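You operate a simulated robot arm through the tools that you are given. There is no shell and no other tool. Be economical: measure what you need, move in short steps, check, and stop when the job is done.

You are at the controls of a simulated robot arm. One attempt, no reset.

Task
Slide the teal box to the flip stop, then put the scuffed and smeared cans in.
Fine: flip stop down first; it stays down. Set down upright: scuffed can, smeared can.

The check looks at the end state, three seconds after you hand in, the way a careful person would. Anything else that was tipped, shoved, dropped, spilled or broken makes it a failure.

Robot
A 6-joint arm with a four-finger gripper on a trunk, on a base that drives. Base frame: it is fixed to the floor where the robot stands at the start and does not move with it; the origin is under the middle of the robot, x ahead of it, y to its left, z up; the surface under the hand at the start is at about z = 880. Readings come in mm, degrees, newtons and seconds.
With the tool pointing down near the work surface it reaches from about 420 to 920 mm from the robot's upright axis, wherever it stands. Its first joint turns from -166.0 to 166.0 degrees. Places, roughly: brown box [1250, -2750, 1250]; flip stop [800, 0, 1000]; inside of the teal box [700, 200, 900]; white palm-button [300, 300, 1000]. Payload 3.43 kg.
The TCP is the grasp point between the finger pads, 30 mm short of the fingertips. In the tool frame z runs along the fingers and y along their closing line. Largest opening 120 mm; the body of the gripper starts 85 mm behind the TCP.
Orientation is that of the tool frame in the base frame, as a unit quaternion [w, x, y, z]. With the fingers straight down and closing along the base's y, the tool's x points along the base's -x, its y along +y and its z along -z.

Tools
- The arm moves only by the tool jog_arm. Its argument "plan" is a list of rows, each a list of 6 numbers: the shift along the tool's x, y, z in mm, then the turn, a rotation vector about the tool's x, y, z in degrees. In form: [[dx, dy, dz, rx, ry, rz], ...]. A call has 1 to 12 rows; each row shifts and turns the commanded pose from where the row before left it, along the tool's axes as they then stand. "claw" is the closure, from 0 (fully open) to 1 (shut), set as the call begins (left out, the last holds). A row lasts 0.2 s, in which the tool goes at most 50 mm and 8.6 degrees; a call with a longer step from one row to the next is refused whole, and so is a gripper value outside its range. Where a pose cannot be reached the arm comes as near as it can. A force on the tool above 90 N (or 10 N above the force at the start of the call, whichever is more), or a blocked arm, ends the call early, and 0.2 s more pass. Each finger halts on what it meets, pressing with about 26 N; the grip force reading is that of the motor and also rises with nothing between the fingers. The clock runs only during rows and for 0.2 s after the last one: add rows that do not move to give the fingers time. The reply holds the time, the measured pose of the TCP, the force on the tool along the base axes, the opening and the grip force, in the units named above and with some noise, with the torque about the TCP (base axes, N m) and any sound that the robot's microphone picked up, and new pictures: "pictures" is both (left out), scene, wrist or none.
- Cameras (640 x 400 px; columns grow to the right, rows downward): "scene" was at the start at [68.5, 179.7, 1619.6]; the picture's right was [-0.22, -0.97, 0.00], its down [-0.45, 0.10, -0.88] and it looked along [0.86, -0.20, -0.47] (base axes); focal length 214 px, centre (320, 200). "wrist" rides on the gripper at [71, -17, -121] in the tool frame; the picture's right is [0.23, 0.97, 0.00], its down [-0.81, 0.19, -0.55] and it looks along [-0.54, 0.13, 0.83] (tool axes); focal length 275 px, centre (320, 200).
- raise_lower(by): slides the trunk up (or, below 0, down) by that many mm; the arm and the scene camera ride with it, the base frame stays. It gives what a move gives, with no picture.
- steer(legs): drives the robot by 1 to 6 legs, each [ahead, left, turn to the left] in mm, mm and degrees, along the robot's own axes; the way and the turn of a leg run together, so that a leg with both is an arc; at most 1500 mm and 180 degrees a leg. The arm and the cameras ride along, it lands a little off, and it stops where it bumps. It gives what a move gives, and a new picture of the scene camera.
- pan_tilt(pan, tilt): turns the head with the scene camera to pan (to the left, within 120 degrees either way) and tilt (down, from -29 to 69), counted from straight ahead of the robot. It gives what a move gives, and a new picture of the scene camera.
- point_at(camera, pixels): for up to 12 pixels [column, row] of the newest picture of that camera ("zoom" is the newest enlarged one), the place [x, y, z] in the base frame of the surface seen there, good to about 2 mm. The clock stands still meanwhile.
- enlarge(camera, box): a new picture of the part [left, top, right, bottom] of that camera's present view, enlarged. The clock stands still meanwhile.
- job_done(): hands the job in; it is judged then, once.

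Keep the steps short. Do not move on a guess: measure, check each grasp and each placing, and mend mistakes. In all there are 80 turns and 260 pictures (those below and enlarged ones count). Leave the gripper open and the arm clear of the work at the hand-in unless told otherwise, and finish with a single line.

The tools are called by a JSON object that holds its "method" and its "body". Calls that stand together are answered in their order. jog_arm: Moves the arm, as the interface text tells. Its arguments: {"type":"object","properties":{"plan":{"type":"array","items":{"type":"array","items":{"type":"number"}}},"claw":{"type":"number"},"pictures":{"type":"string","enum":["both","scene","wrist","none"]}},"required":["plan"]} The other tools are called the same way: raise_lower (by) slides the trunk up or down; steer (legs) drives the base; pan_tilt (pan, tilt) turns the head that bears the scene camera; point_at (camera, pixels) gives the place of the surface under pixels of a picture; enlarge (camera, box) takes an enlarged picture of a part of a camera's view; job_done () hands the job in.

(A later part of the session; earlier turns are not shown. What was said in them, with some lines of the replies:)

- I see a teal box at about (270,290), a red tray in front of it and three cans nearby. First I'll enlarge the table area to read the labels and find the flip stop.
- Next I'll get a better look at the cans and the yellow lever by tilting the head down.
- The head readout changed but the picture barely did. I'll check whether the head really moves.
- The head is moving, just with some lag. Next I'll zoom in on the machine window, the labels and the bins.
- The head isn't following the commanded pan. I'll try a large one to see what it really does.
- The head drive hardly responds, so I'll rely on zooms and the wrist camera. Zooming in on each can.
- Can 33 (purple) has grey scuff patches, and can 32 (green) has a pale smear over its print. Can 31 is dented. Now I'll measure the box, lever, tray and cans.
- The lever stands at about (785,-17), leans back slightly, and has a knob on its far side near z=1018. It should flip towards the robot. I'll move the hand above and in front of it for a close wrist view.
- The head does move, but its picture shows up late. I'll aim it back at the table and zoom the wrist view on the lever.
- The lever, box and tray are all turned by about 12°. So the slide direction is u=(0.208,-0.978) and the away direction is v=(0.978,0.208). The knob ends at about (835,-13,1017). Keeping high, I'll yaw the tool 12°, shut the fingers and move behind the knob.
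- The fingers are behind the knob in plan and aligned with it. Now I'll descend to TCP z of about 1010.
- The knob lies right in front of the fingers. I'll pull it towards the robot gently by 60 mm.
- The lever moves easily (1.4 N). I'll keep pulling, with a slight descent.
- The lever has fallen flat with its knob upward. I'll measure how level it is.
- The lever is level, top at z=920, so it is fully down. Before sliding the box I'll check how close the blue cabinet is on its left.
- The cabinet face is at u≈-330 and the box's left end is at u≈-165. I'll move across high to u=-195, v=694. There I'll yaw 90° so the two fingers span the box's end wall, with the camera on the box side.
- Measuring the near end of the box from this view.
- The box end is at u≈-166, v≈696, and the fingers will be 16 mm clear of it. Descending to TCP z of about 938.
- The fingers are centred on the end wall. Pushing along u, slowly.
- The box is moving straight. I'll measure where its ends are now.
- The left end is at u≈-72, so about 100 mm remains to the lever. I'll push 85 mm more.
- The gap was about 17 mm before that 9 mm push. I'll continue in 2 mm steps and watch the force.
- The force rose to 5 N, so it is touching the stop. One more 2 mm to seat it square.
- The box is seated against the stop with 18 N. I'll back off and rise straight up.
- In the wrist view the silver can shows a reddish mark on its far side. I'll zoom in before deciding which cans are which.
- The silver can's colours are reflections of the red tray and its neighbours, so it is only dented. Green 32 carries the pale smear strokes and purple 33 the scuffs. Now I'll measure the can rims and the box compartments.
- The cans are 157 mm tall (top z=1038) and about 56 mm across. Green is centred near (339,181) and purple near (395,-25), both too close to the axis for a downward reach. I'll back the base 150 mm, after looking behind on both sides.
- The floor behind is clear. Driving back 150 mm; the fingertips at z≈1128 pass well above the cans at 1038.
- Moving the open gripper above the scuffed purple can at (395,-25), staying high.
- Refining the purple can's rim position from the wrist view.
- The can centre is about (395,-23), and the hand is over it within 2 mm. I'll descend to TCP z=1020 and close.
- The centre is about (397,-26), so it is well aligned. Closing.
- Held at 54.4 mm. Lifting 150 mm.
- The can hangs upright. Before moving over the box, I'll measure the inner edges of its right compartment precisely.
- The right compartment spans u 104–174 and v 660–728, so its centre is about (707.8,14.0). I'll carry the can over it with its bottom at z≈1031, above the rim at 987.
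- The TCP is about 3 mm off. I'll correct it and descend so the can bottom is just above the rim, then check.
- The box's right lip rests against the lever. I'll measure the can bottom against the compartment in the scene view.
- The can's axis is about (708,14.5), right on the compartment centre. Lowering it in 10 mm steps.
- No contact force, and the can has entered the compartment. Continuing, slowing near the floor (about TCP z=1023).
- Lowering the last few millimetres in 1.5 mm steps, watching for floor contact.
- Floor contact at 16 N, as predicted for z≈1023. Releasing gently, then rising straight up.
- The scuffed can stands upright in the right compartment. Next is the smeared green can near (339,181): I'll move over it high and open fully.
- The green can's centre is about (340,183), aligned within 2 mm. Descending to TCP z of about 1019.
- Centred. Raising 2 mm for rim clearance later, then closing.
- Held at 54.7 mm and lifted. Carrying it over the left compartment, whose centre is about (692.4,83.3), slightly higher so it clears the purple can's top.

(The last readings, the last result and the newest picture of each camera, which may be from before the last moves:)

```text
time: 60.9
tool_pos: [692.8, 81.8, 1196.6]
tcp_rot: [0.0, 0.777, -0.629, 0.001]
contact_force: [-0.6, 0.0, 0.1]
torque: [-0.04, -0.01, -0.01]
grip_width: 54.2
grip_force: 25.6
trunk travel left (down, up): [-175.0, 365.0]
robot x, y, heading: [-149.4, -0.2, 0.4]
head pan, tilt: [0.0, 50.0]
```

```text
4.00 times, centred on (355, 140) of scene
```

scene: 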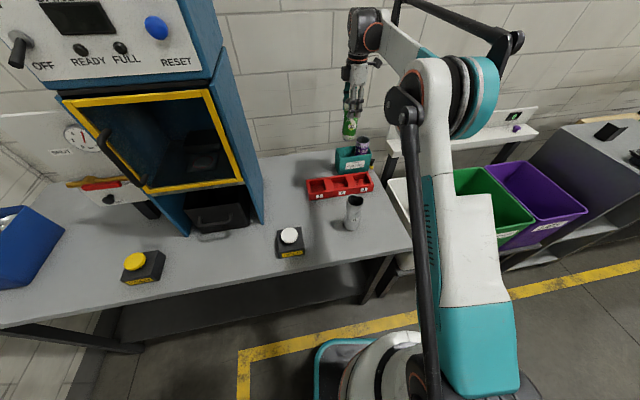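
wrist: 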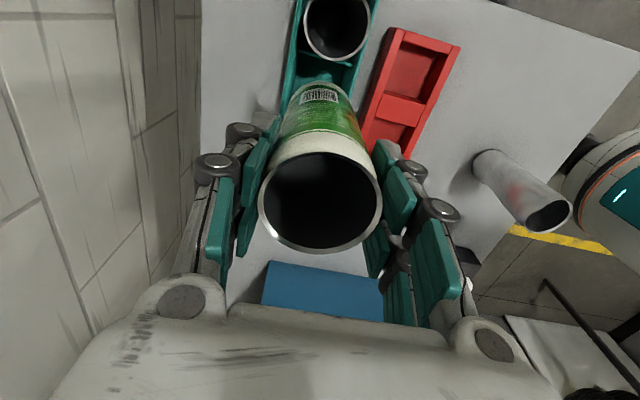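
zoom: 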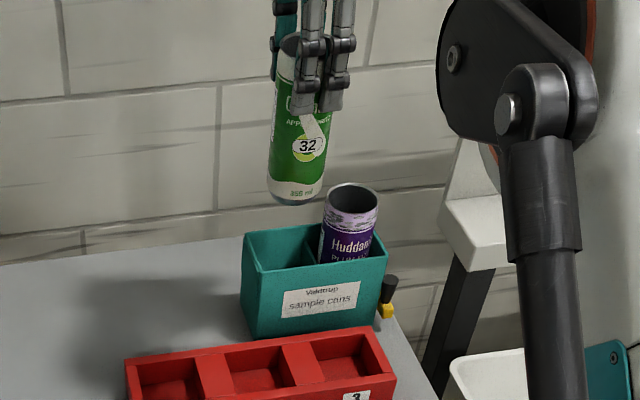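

Lowering to just above the rim (TCP about 1138), then checking alignment.

{"method": "jog_arm", "body": {"plan": [[0, 0, 20, 0, 0, 0], [0, 0, 20, 0, 0, 0], [0, 0, 18, 0, 0, 0], [0, 0, 0, 0, 0, 0]]}}

{"method": "enlarge", "body": {"camera": "scene", "box": [325, 120, 385, 180]}}

{"method": "point_at", "body": {"camera": "zoom", "pixels": [[223, 165], [256, 187], [295, 175], [235, 180], [280, 185], [228, 140], [300, 140], [298, 220], [220, 225], [210, 200], [198, 192], [212, 248]]}}

```text
time: 61.9
tool_pos: [691.3, 80.2, 1137.9]
tcp_rot: [-0.001, 0.778, -0.629, 0.001]
contact_force: [0.9, 0.0, 0.6]
torque: [-0.03, -0.01, 0.01]
grip_width: 54.2
grip_force: 26.3
trunk travel left (down, up): [-175.0, 365.0]
robot x, y, heading: [-147.1, -0.5, 0.1]
head pan, tilt: [0.0, 50.0]
```

scene: 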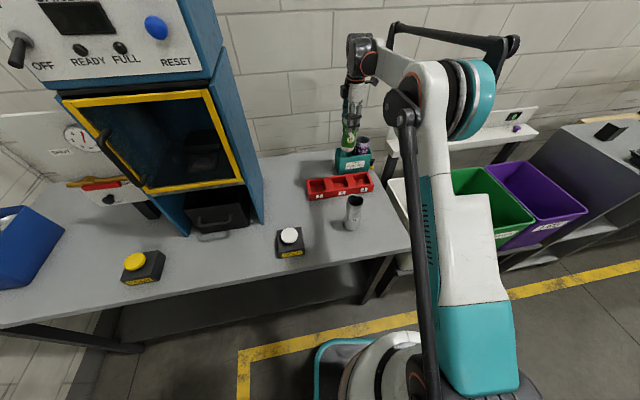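
wrist: 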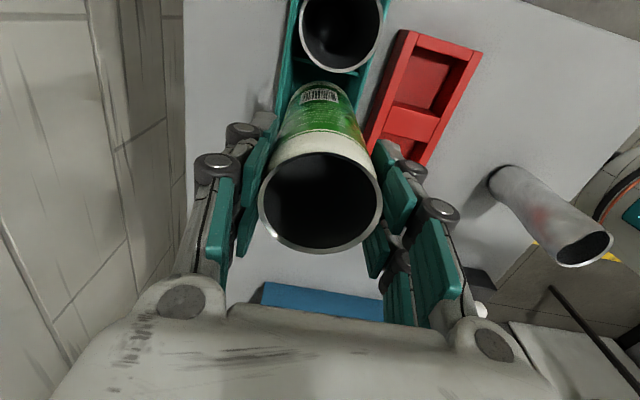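

```text
6.67 times, centred on (355, 150) of scene
```

zoom: 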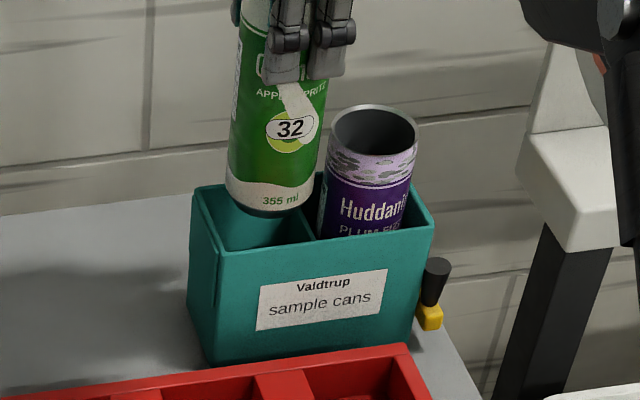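

```text
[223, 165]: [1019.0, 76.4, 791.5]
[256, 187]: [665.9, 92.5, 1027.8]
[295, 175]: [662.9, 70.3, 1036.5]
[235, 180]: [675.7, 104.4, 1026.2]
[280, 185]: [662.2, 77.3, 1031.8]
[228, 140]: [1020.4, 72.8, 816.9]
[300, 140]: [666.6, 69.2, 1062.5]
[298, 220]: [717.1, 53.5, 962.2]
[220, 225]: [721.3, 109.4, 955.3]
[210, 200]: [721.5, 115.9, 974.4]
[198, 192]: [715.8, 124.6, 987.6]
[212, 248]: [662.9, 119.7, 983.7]
```

The can axis measures about (689.5,80), which is 2.5 mm and 3 mm off the compartment centre. I'll correct that, verify, then lower.

{"method": "jog_arm", "body": {"plan": [[-2.4, -3, 0, 0, 0, 0], [0, 0, 0, 0, 0, 0], [0, 0, 0, 0, 0, 0]], "pictures": "scene"}}

{"method": "enlarge", "body": {"camera": "scene", "box": [325, 120, 385, 180]}}

{"method": "point_at", "body": {"camera": "zoom", "pixels": [[229, 180], [256, 190], [295, 185], [240, 188], [280, 190], [307, 175], [313, 170], [227, 170]]}}

```text
time: 62.7
tool_pos: [694.8, 83.8, 1139.1]
tcp_rot: [-0.001, 0.777, -0.629, 0.001]
contact_force: [0.0, -0.5, 0.0]
torque: [0.0, -0.03, 0.0]
grip_width: 54.4
grip_force: 26.7
trunk travel left (down, up): [-175.0, 365.0]
robot x, y, heading: [-150.0, -2.3, 0.2]
head pan, tilt: [0.0, 50.0]
```

scene: 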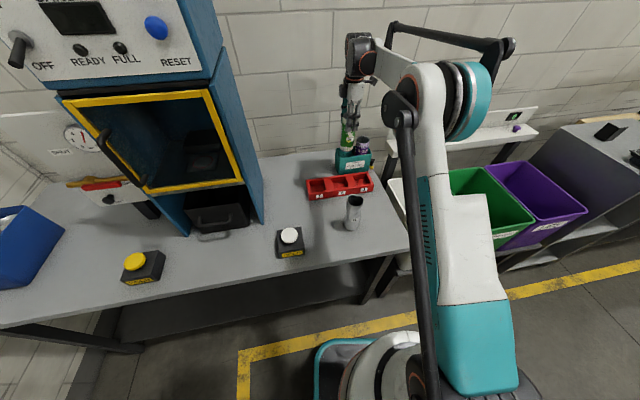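

```text
6.67 times, centred on (355, 150) of scene
```

zoom: 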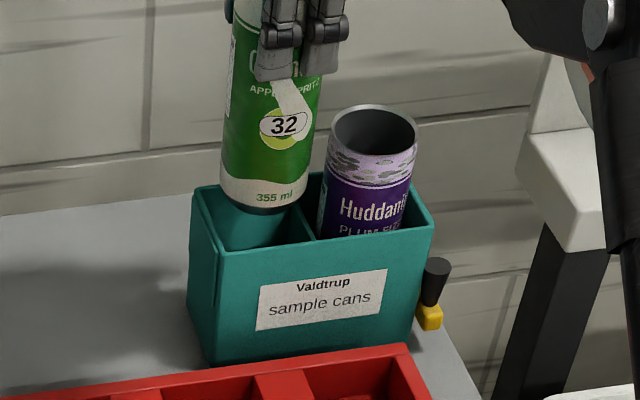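

```text
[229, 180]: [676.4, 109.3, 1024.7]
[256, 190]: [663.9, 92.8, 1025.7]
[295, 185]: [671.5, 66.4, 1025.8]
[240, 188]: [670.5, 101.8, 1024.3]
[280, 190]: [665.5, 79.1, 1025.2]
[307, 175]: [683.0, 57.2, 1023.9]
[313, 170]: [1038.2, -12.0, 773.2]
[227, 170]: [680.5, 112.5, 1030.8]
```

The axis now fits about (692,84), on target. Lowering 10 mm per step.

{"method": "jog_arm", "body": {"plan": [[0, 0, 10, 0, 0, 0], [0, 0, 10, 0, 0, 0], [0, 0, 10, 0, 0, 0], [0, 0, 10, 0, 0, 0], [0, 0, 10, 0, 0, 0]], "pictures": "both"}}

{"method": "enlarge", "body": {"camera": "scene", "box": [325, 120, 385, 180]}}

```text
time: 63.9
tool_pos: [693.3, 84.9, 1090.2]
tcp_rot: [0.0, 0.778, -0.629, 0.001]
contact_force: [0.0, -0.2, 0.3]
torque: [-0.01, -0.01, -0.02]
grip_width: 54.3
grip_force: 26.0
trunk travel left (down, up): [-175.0, 365.0]
robot x, y, heading: [-146.6, -0.8, -0.1]
head pan, tilt: [0.0, 50.0]
```

scene: 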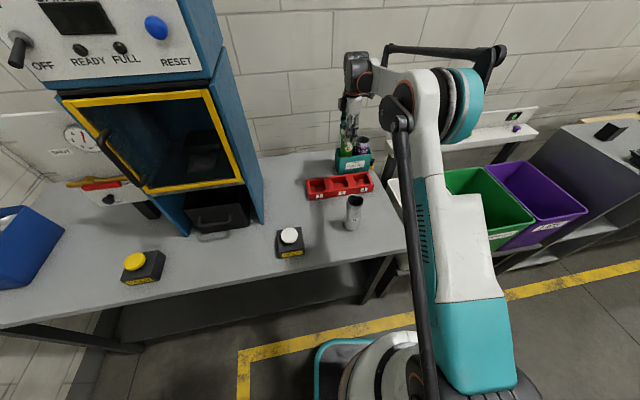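
wrist: 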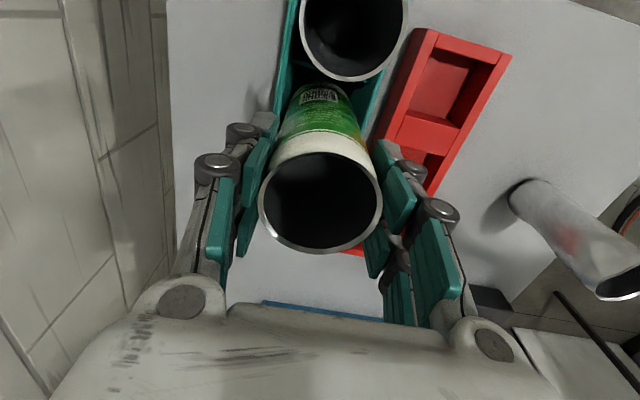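

```text
6.67 times, centred on (355, 150) of scene
```

zoom: 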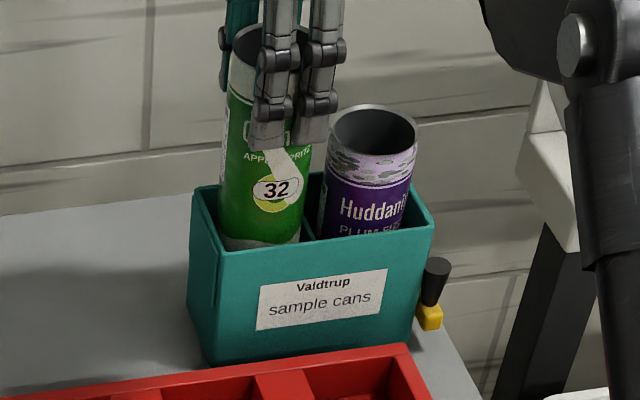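

It is inside with no contact. Continuing down to TCP of about 1030.

{"method": "jog_arm", "body": {"plan": [[0, 0, 10, 0, 0, 0], [0, 0, 10, 0, 0, 0], [0, 0, 10, 0, 0, 0], [0, 0, 10, 0, 0, 0], [0, 0, 10, 0, 0, 0], [0, 0, 6, 0, 0, 0], [0, 0, 4, 0, 0, 0]], "pictures": "wrist"}}

{"method": "jog_arm", "body": {"plan": [[0, 0, 1.5, 0, 0, 0], [0, 0, 1.5, 0, 0, 0], [0, 0, 1, 0, 0, 0]], "pictures": "none"}}

```text
time: 65.5
tool_pos: [692.6, 85.0, 1030.6]
tcp_rot: [-0.002, 0.778, -0.629, 0.0]
contact_force: [0.1, -0.5, -0.1]
torque: [0.0, -0.01, -0.03]
grip_width: 54.2
grip_force: 25.8
trunk travel left (down, up): [-175.0, 365.0]
robot x, y, heading: [-149.1, 4.3, -0.0]
head pan, tilt: [0.0, 50.0]
```

wrist: 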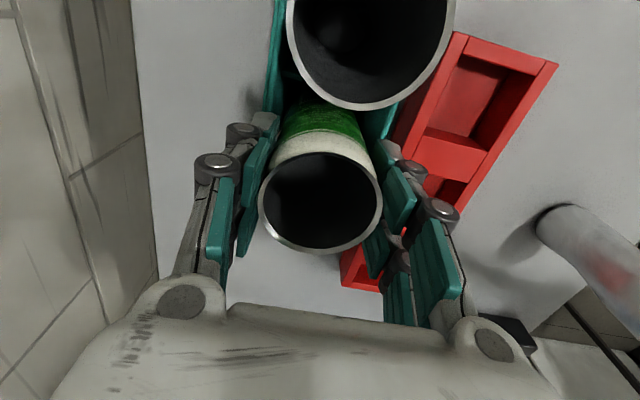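

```text
time: 66.3
tool_pos: [693.4, 84.8, 1026.8]
tcp_rot: [0.0, 0.778, -0.629, 0.0]
contact_force: [0.2, 0.2, -0.4]
torque: [-0.02, -0.01, -0.03]
grip_width: 54.7
grip_force: 25.9
trunk travel left (down, up): [-175.0, 365.0]
robot x, y, heading: [-147.6, 2.1, 0.1]
head pan, tilt: [0.0, 50.0]
```

Still free. Smaller steps until contact.

{"method": "jog_arm", "body": {"plan": [[0, 0, 1, 0, 0, 0], [0, 0, 1, 0, 0, 0], [0, 0, 1, 0, 0, 0]], "pictures": "none"}}

```text
time: 67.1
tool_pos: [694.2, 85.9, 1024.0]
tcp_rot: [-0.001, 0.778, -0.629, 0.0]
contact_force: [0.3, 0.3, 0.1]
torque: [0.0, -0.01, -0.01]
grip_width: 54.0
grip_force: 25.6
trunk travel left (down, up): [-175.0, 365.0]
robot x, y, heading: [-150.8, -1.1, 0.1]
head pan, tilt: [0.0, 50.0]
```

{"method": "jog_arm", "body": {"plan": [[0, 0, 1, 0, 0, 0], [0, 0, 0.7, 0, 0, 0]], "pictures": "none"}}

```text
time: 67.7
tool_pos: [692.6, 84.6, 1022.6]
tcp_rot: [-0.001, 0.778, -0.628, 0.001]
contact_force: [2.8, 1.1, 9.2]
torque: [-0.02, -0.44, 0.01]
grip_width: 54.4
grip_force: 26.1
trunk travel left (down, up): [-175.0, 365.0]
robot x, y, heading: [-147.5, 0.9, 0.2]
head pan, tilt: [0.0, 50.0]
```

Floor contact at 9 N. Releasing, then rising straight up.

{"method": "jog_arm", "body": {"plan": [[0, 0, -0.7, 0, 0, 0], [0, 0, 0, 0, 0, 0], [0, 0, 0, 0, 0, 0]], "claw": 0.25, "pictures": "none"}}

{"method": "jog_arm", "body": {"plan": [[0, 0, -15, 0, 0, 0], [0, 0, -30, 0, 0, 0], [0, 0, -40, 0, 0, 0], [0, 0, -45, 0, 0, 0], [0, 0, -45, 0, 0, 0], [0, 0, -45, 0, 0, 0], [0, 0, 0, 0, 0, 0]]}}

{"method": "enlarge", "body": {"camera": "scene", "box": [305, 130, 395, 240]}}

{"method": "enlarge", "body": {"camera": "wrist", "box": [220, 0, 420, 170]}}

```text
time: 68.5
tool_pos: [693.9, 85.1, 1021.7]
tcp_rot: [0.0, 0.777, -0.629, 0.001]
contact_force: [-0.7, -0.2, 0.1]
torque: [-0.01, 0.01, 0.0]
grip_width: 89.7
grip_force: 0.1
trunk travel left (down, up): [-175.0, 365.0]
robot x, y, heading: [-147.9, -3.6, 0.2]
head pan, tilt: [0.0, 50.0]
```

```text
time: 70.1
tool_pos: [693.2, 85.3, 1244.6]
tcp_rot: [0.0, 0.778, -0.629, 0.0]
contact_force: [0.4, 0.0, -0.2]
torque: [0.02, -0.02, -0.02]
grip_width: 90.0
grip_force: 0.0
trunk travel left (down, up): [-175.0, 365.0]
robot x, y, heading: [-151.6, 0.6, -0.1]
head pan, tilt: [0.0, 50.0]
```

scene: 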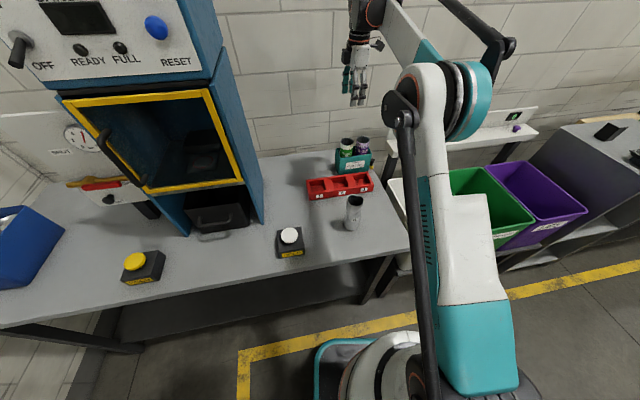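
wrist: 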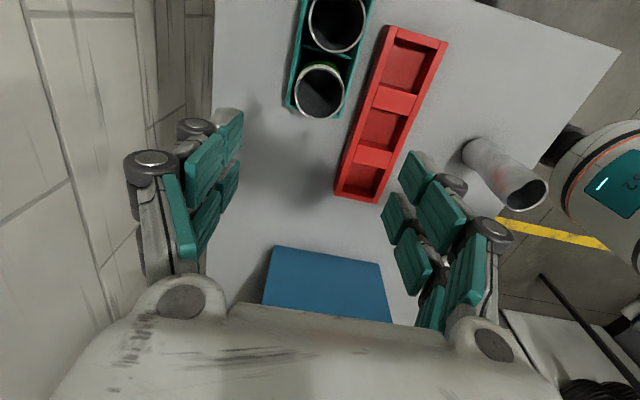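

```text
3.64 times, centred on (350, 185) of scene
```

zoom: 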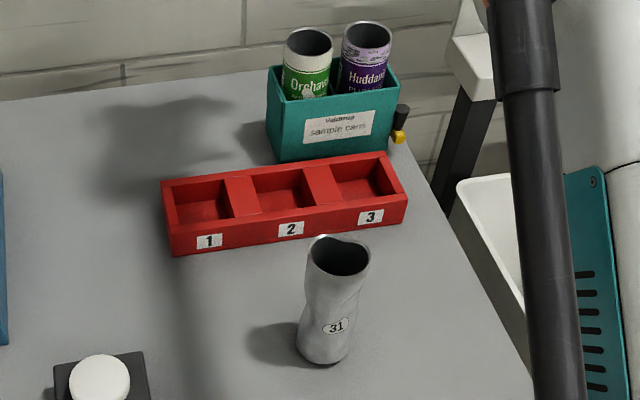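

```text
2.35 times, centred on (320, 85) of wrist
```

zoom: 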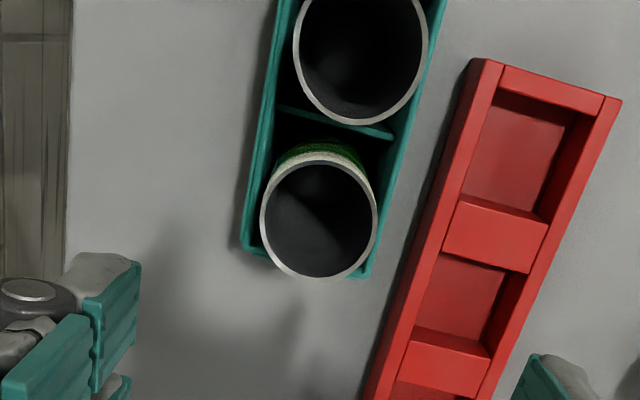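

Both cans stand in the box. A final check that the rims are level and the box still touches the lowered lever. I'll move the hand along u for a wrist view of the lever, and open fully.

{"method": "point_at", "body": {"camera": "zoom", "pixels": [[266, 220], [374, 215], [320, 277], [297, 60], [425, 45], [360, 124]]}}

{"method": "jog_arm", "body": {"plan": [[40, 0, 0, 0, 0, 0], [40, 0, 0, 0, 0, 0], [0, 0, 0, 0, 0, 0]], "claw": 0, "pictures": "wrist"}}

{"method": "enlarge", "body": {"camera": "wrist", "box": [220, 20, 420, 170]}}

```text
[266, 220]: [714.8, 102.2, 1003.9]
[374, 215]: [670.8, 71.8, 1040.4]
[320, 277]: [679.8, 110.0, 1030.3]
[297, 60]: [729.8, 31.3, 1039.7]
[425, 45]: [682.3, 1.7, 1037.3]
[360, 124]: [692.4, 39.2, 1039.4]
```

```text
time: 70.9
tool_pos: [712.0, 7.5, 1243.2]
tcp_rot: [-0.001, 0.778, -0.628, 0.001]
contact_force: [0.0, 0.5, -0.3]
torque: [0.01, 0.02, 0.0]
grip_width: 120.1
grip_force: 0.0
trunk travel left (down, up): [-175.0, 365.0]
robot x, y, heading: [-149.2, -0.2, 0.1]
head pan, tilt: [0.0, 50.0]
```

wrist: 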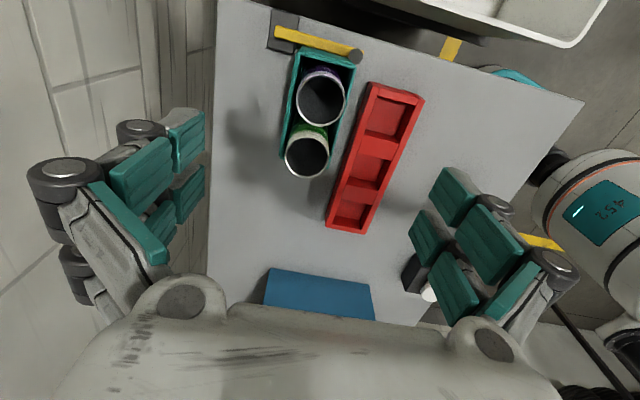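

```text
2.67 times, centred on (320, 95) of wrist
```

zoom: 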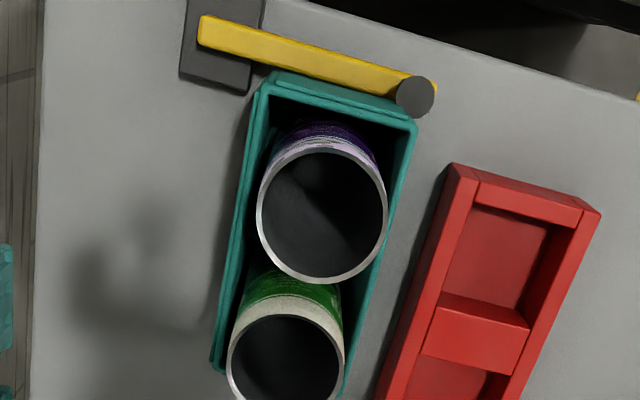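

Both rims are level at z≈1040, the box lies along the lowered lever, and the open hand is about 170 mm above the work. The silver can, tray and button look untouched. Handing in.

{"method": "job_done", "body": {}}

```text
The job is handed in.
```

The flip stop is down, the teal box is against it, and the scuffed can (33) and smeared can (32) stand upright in the box; I've handed the job in.
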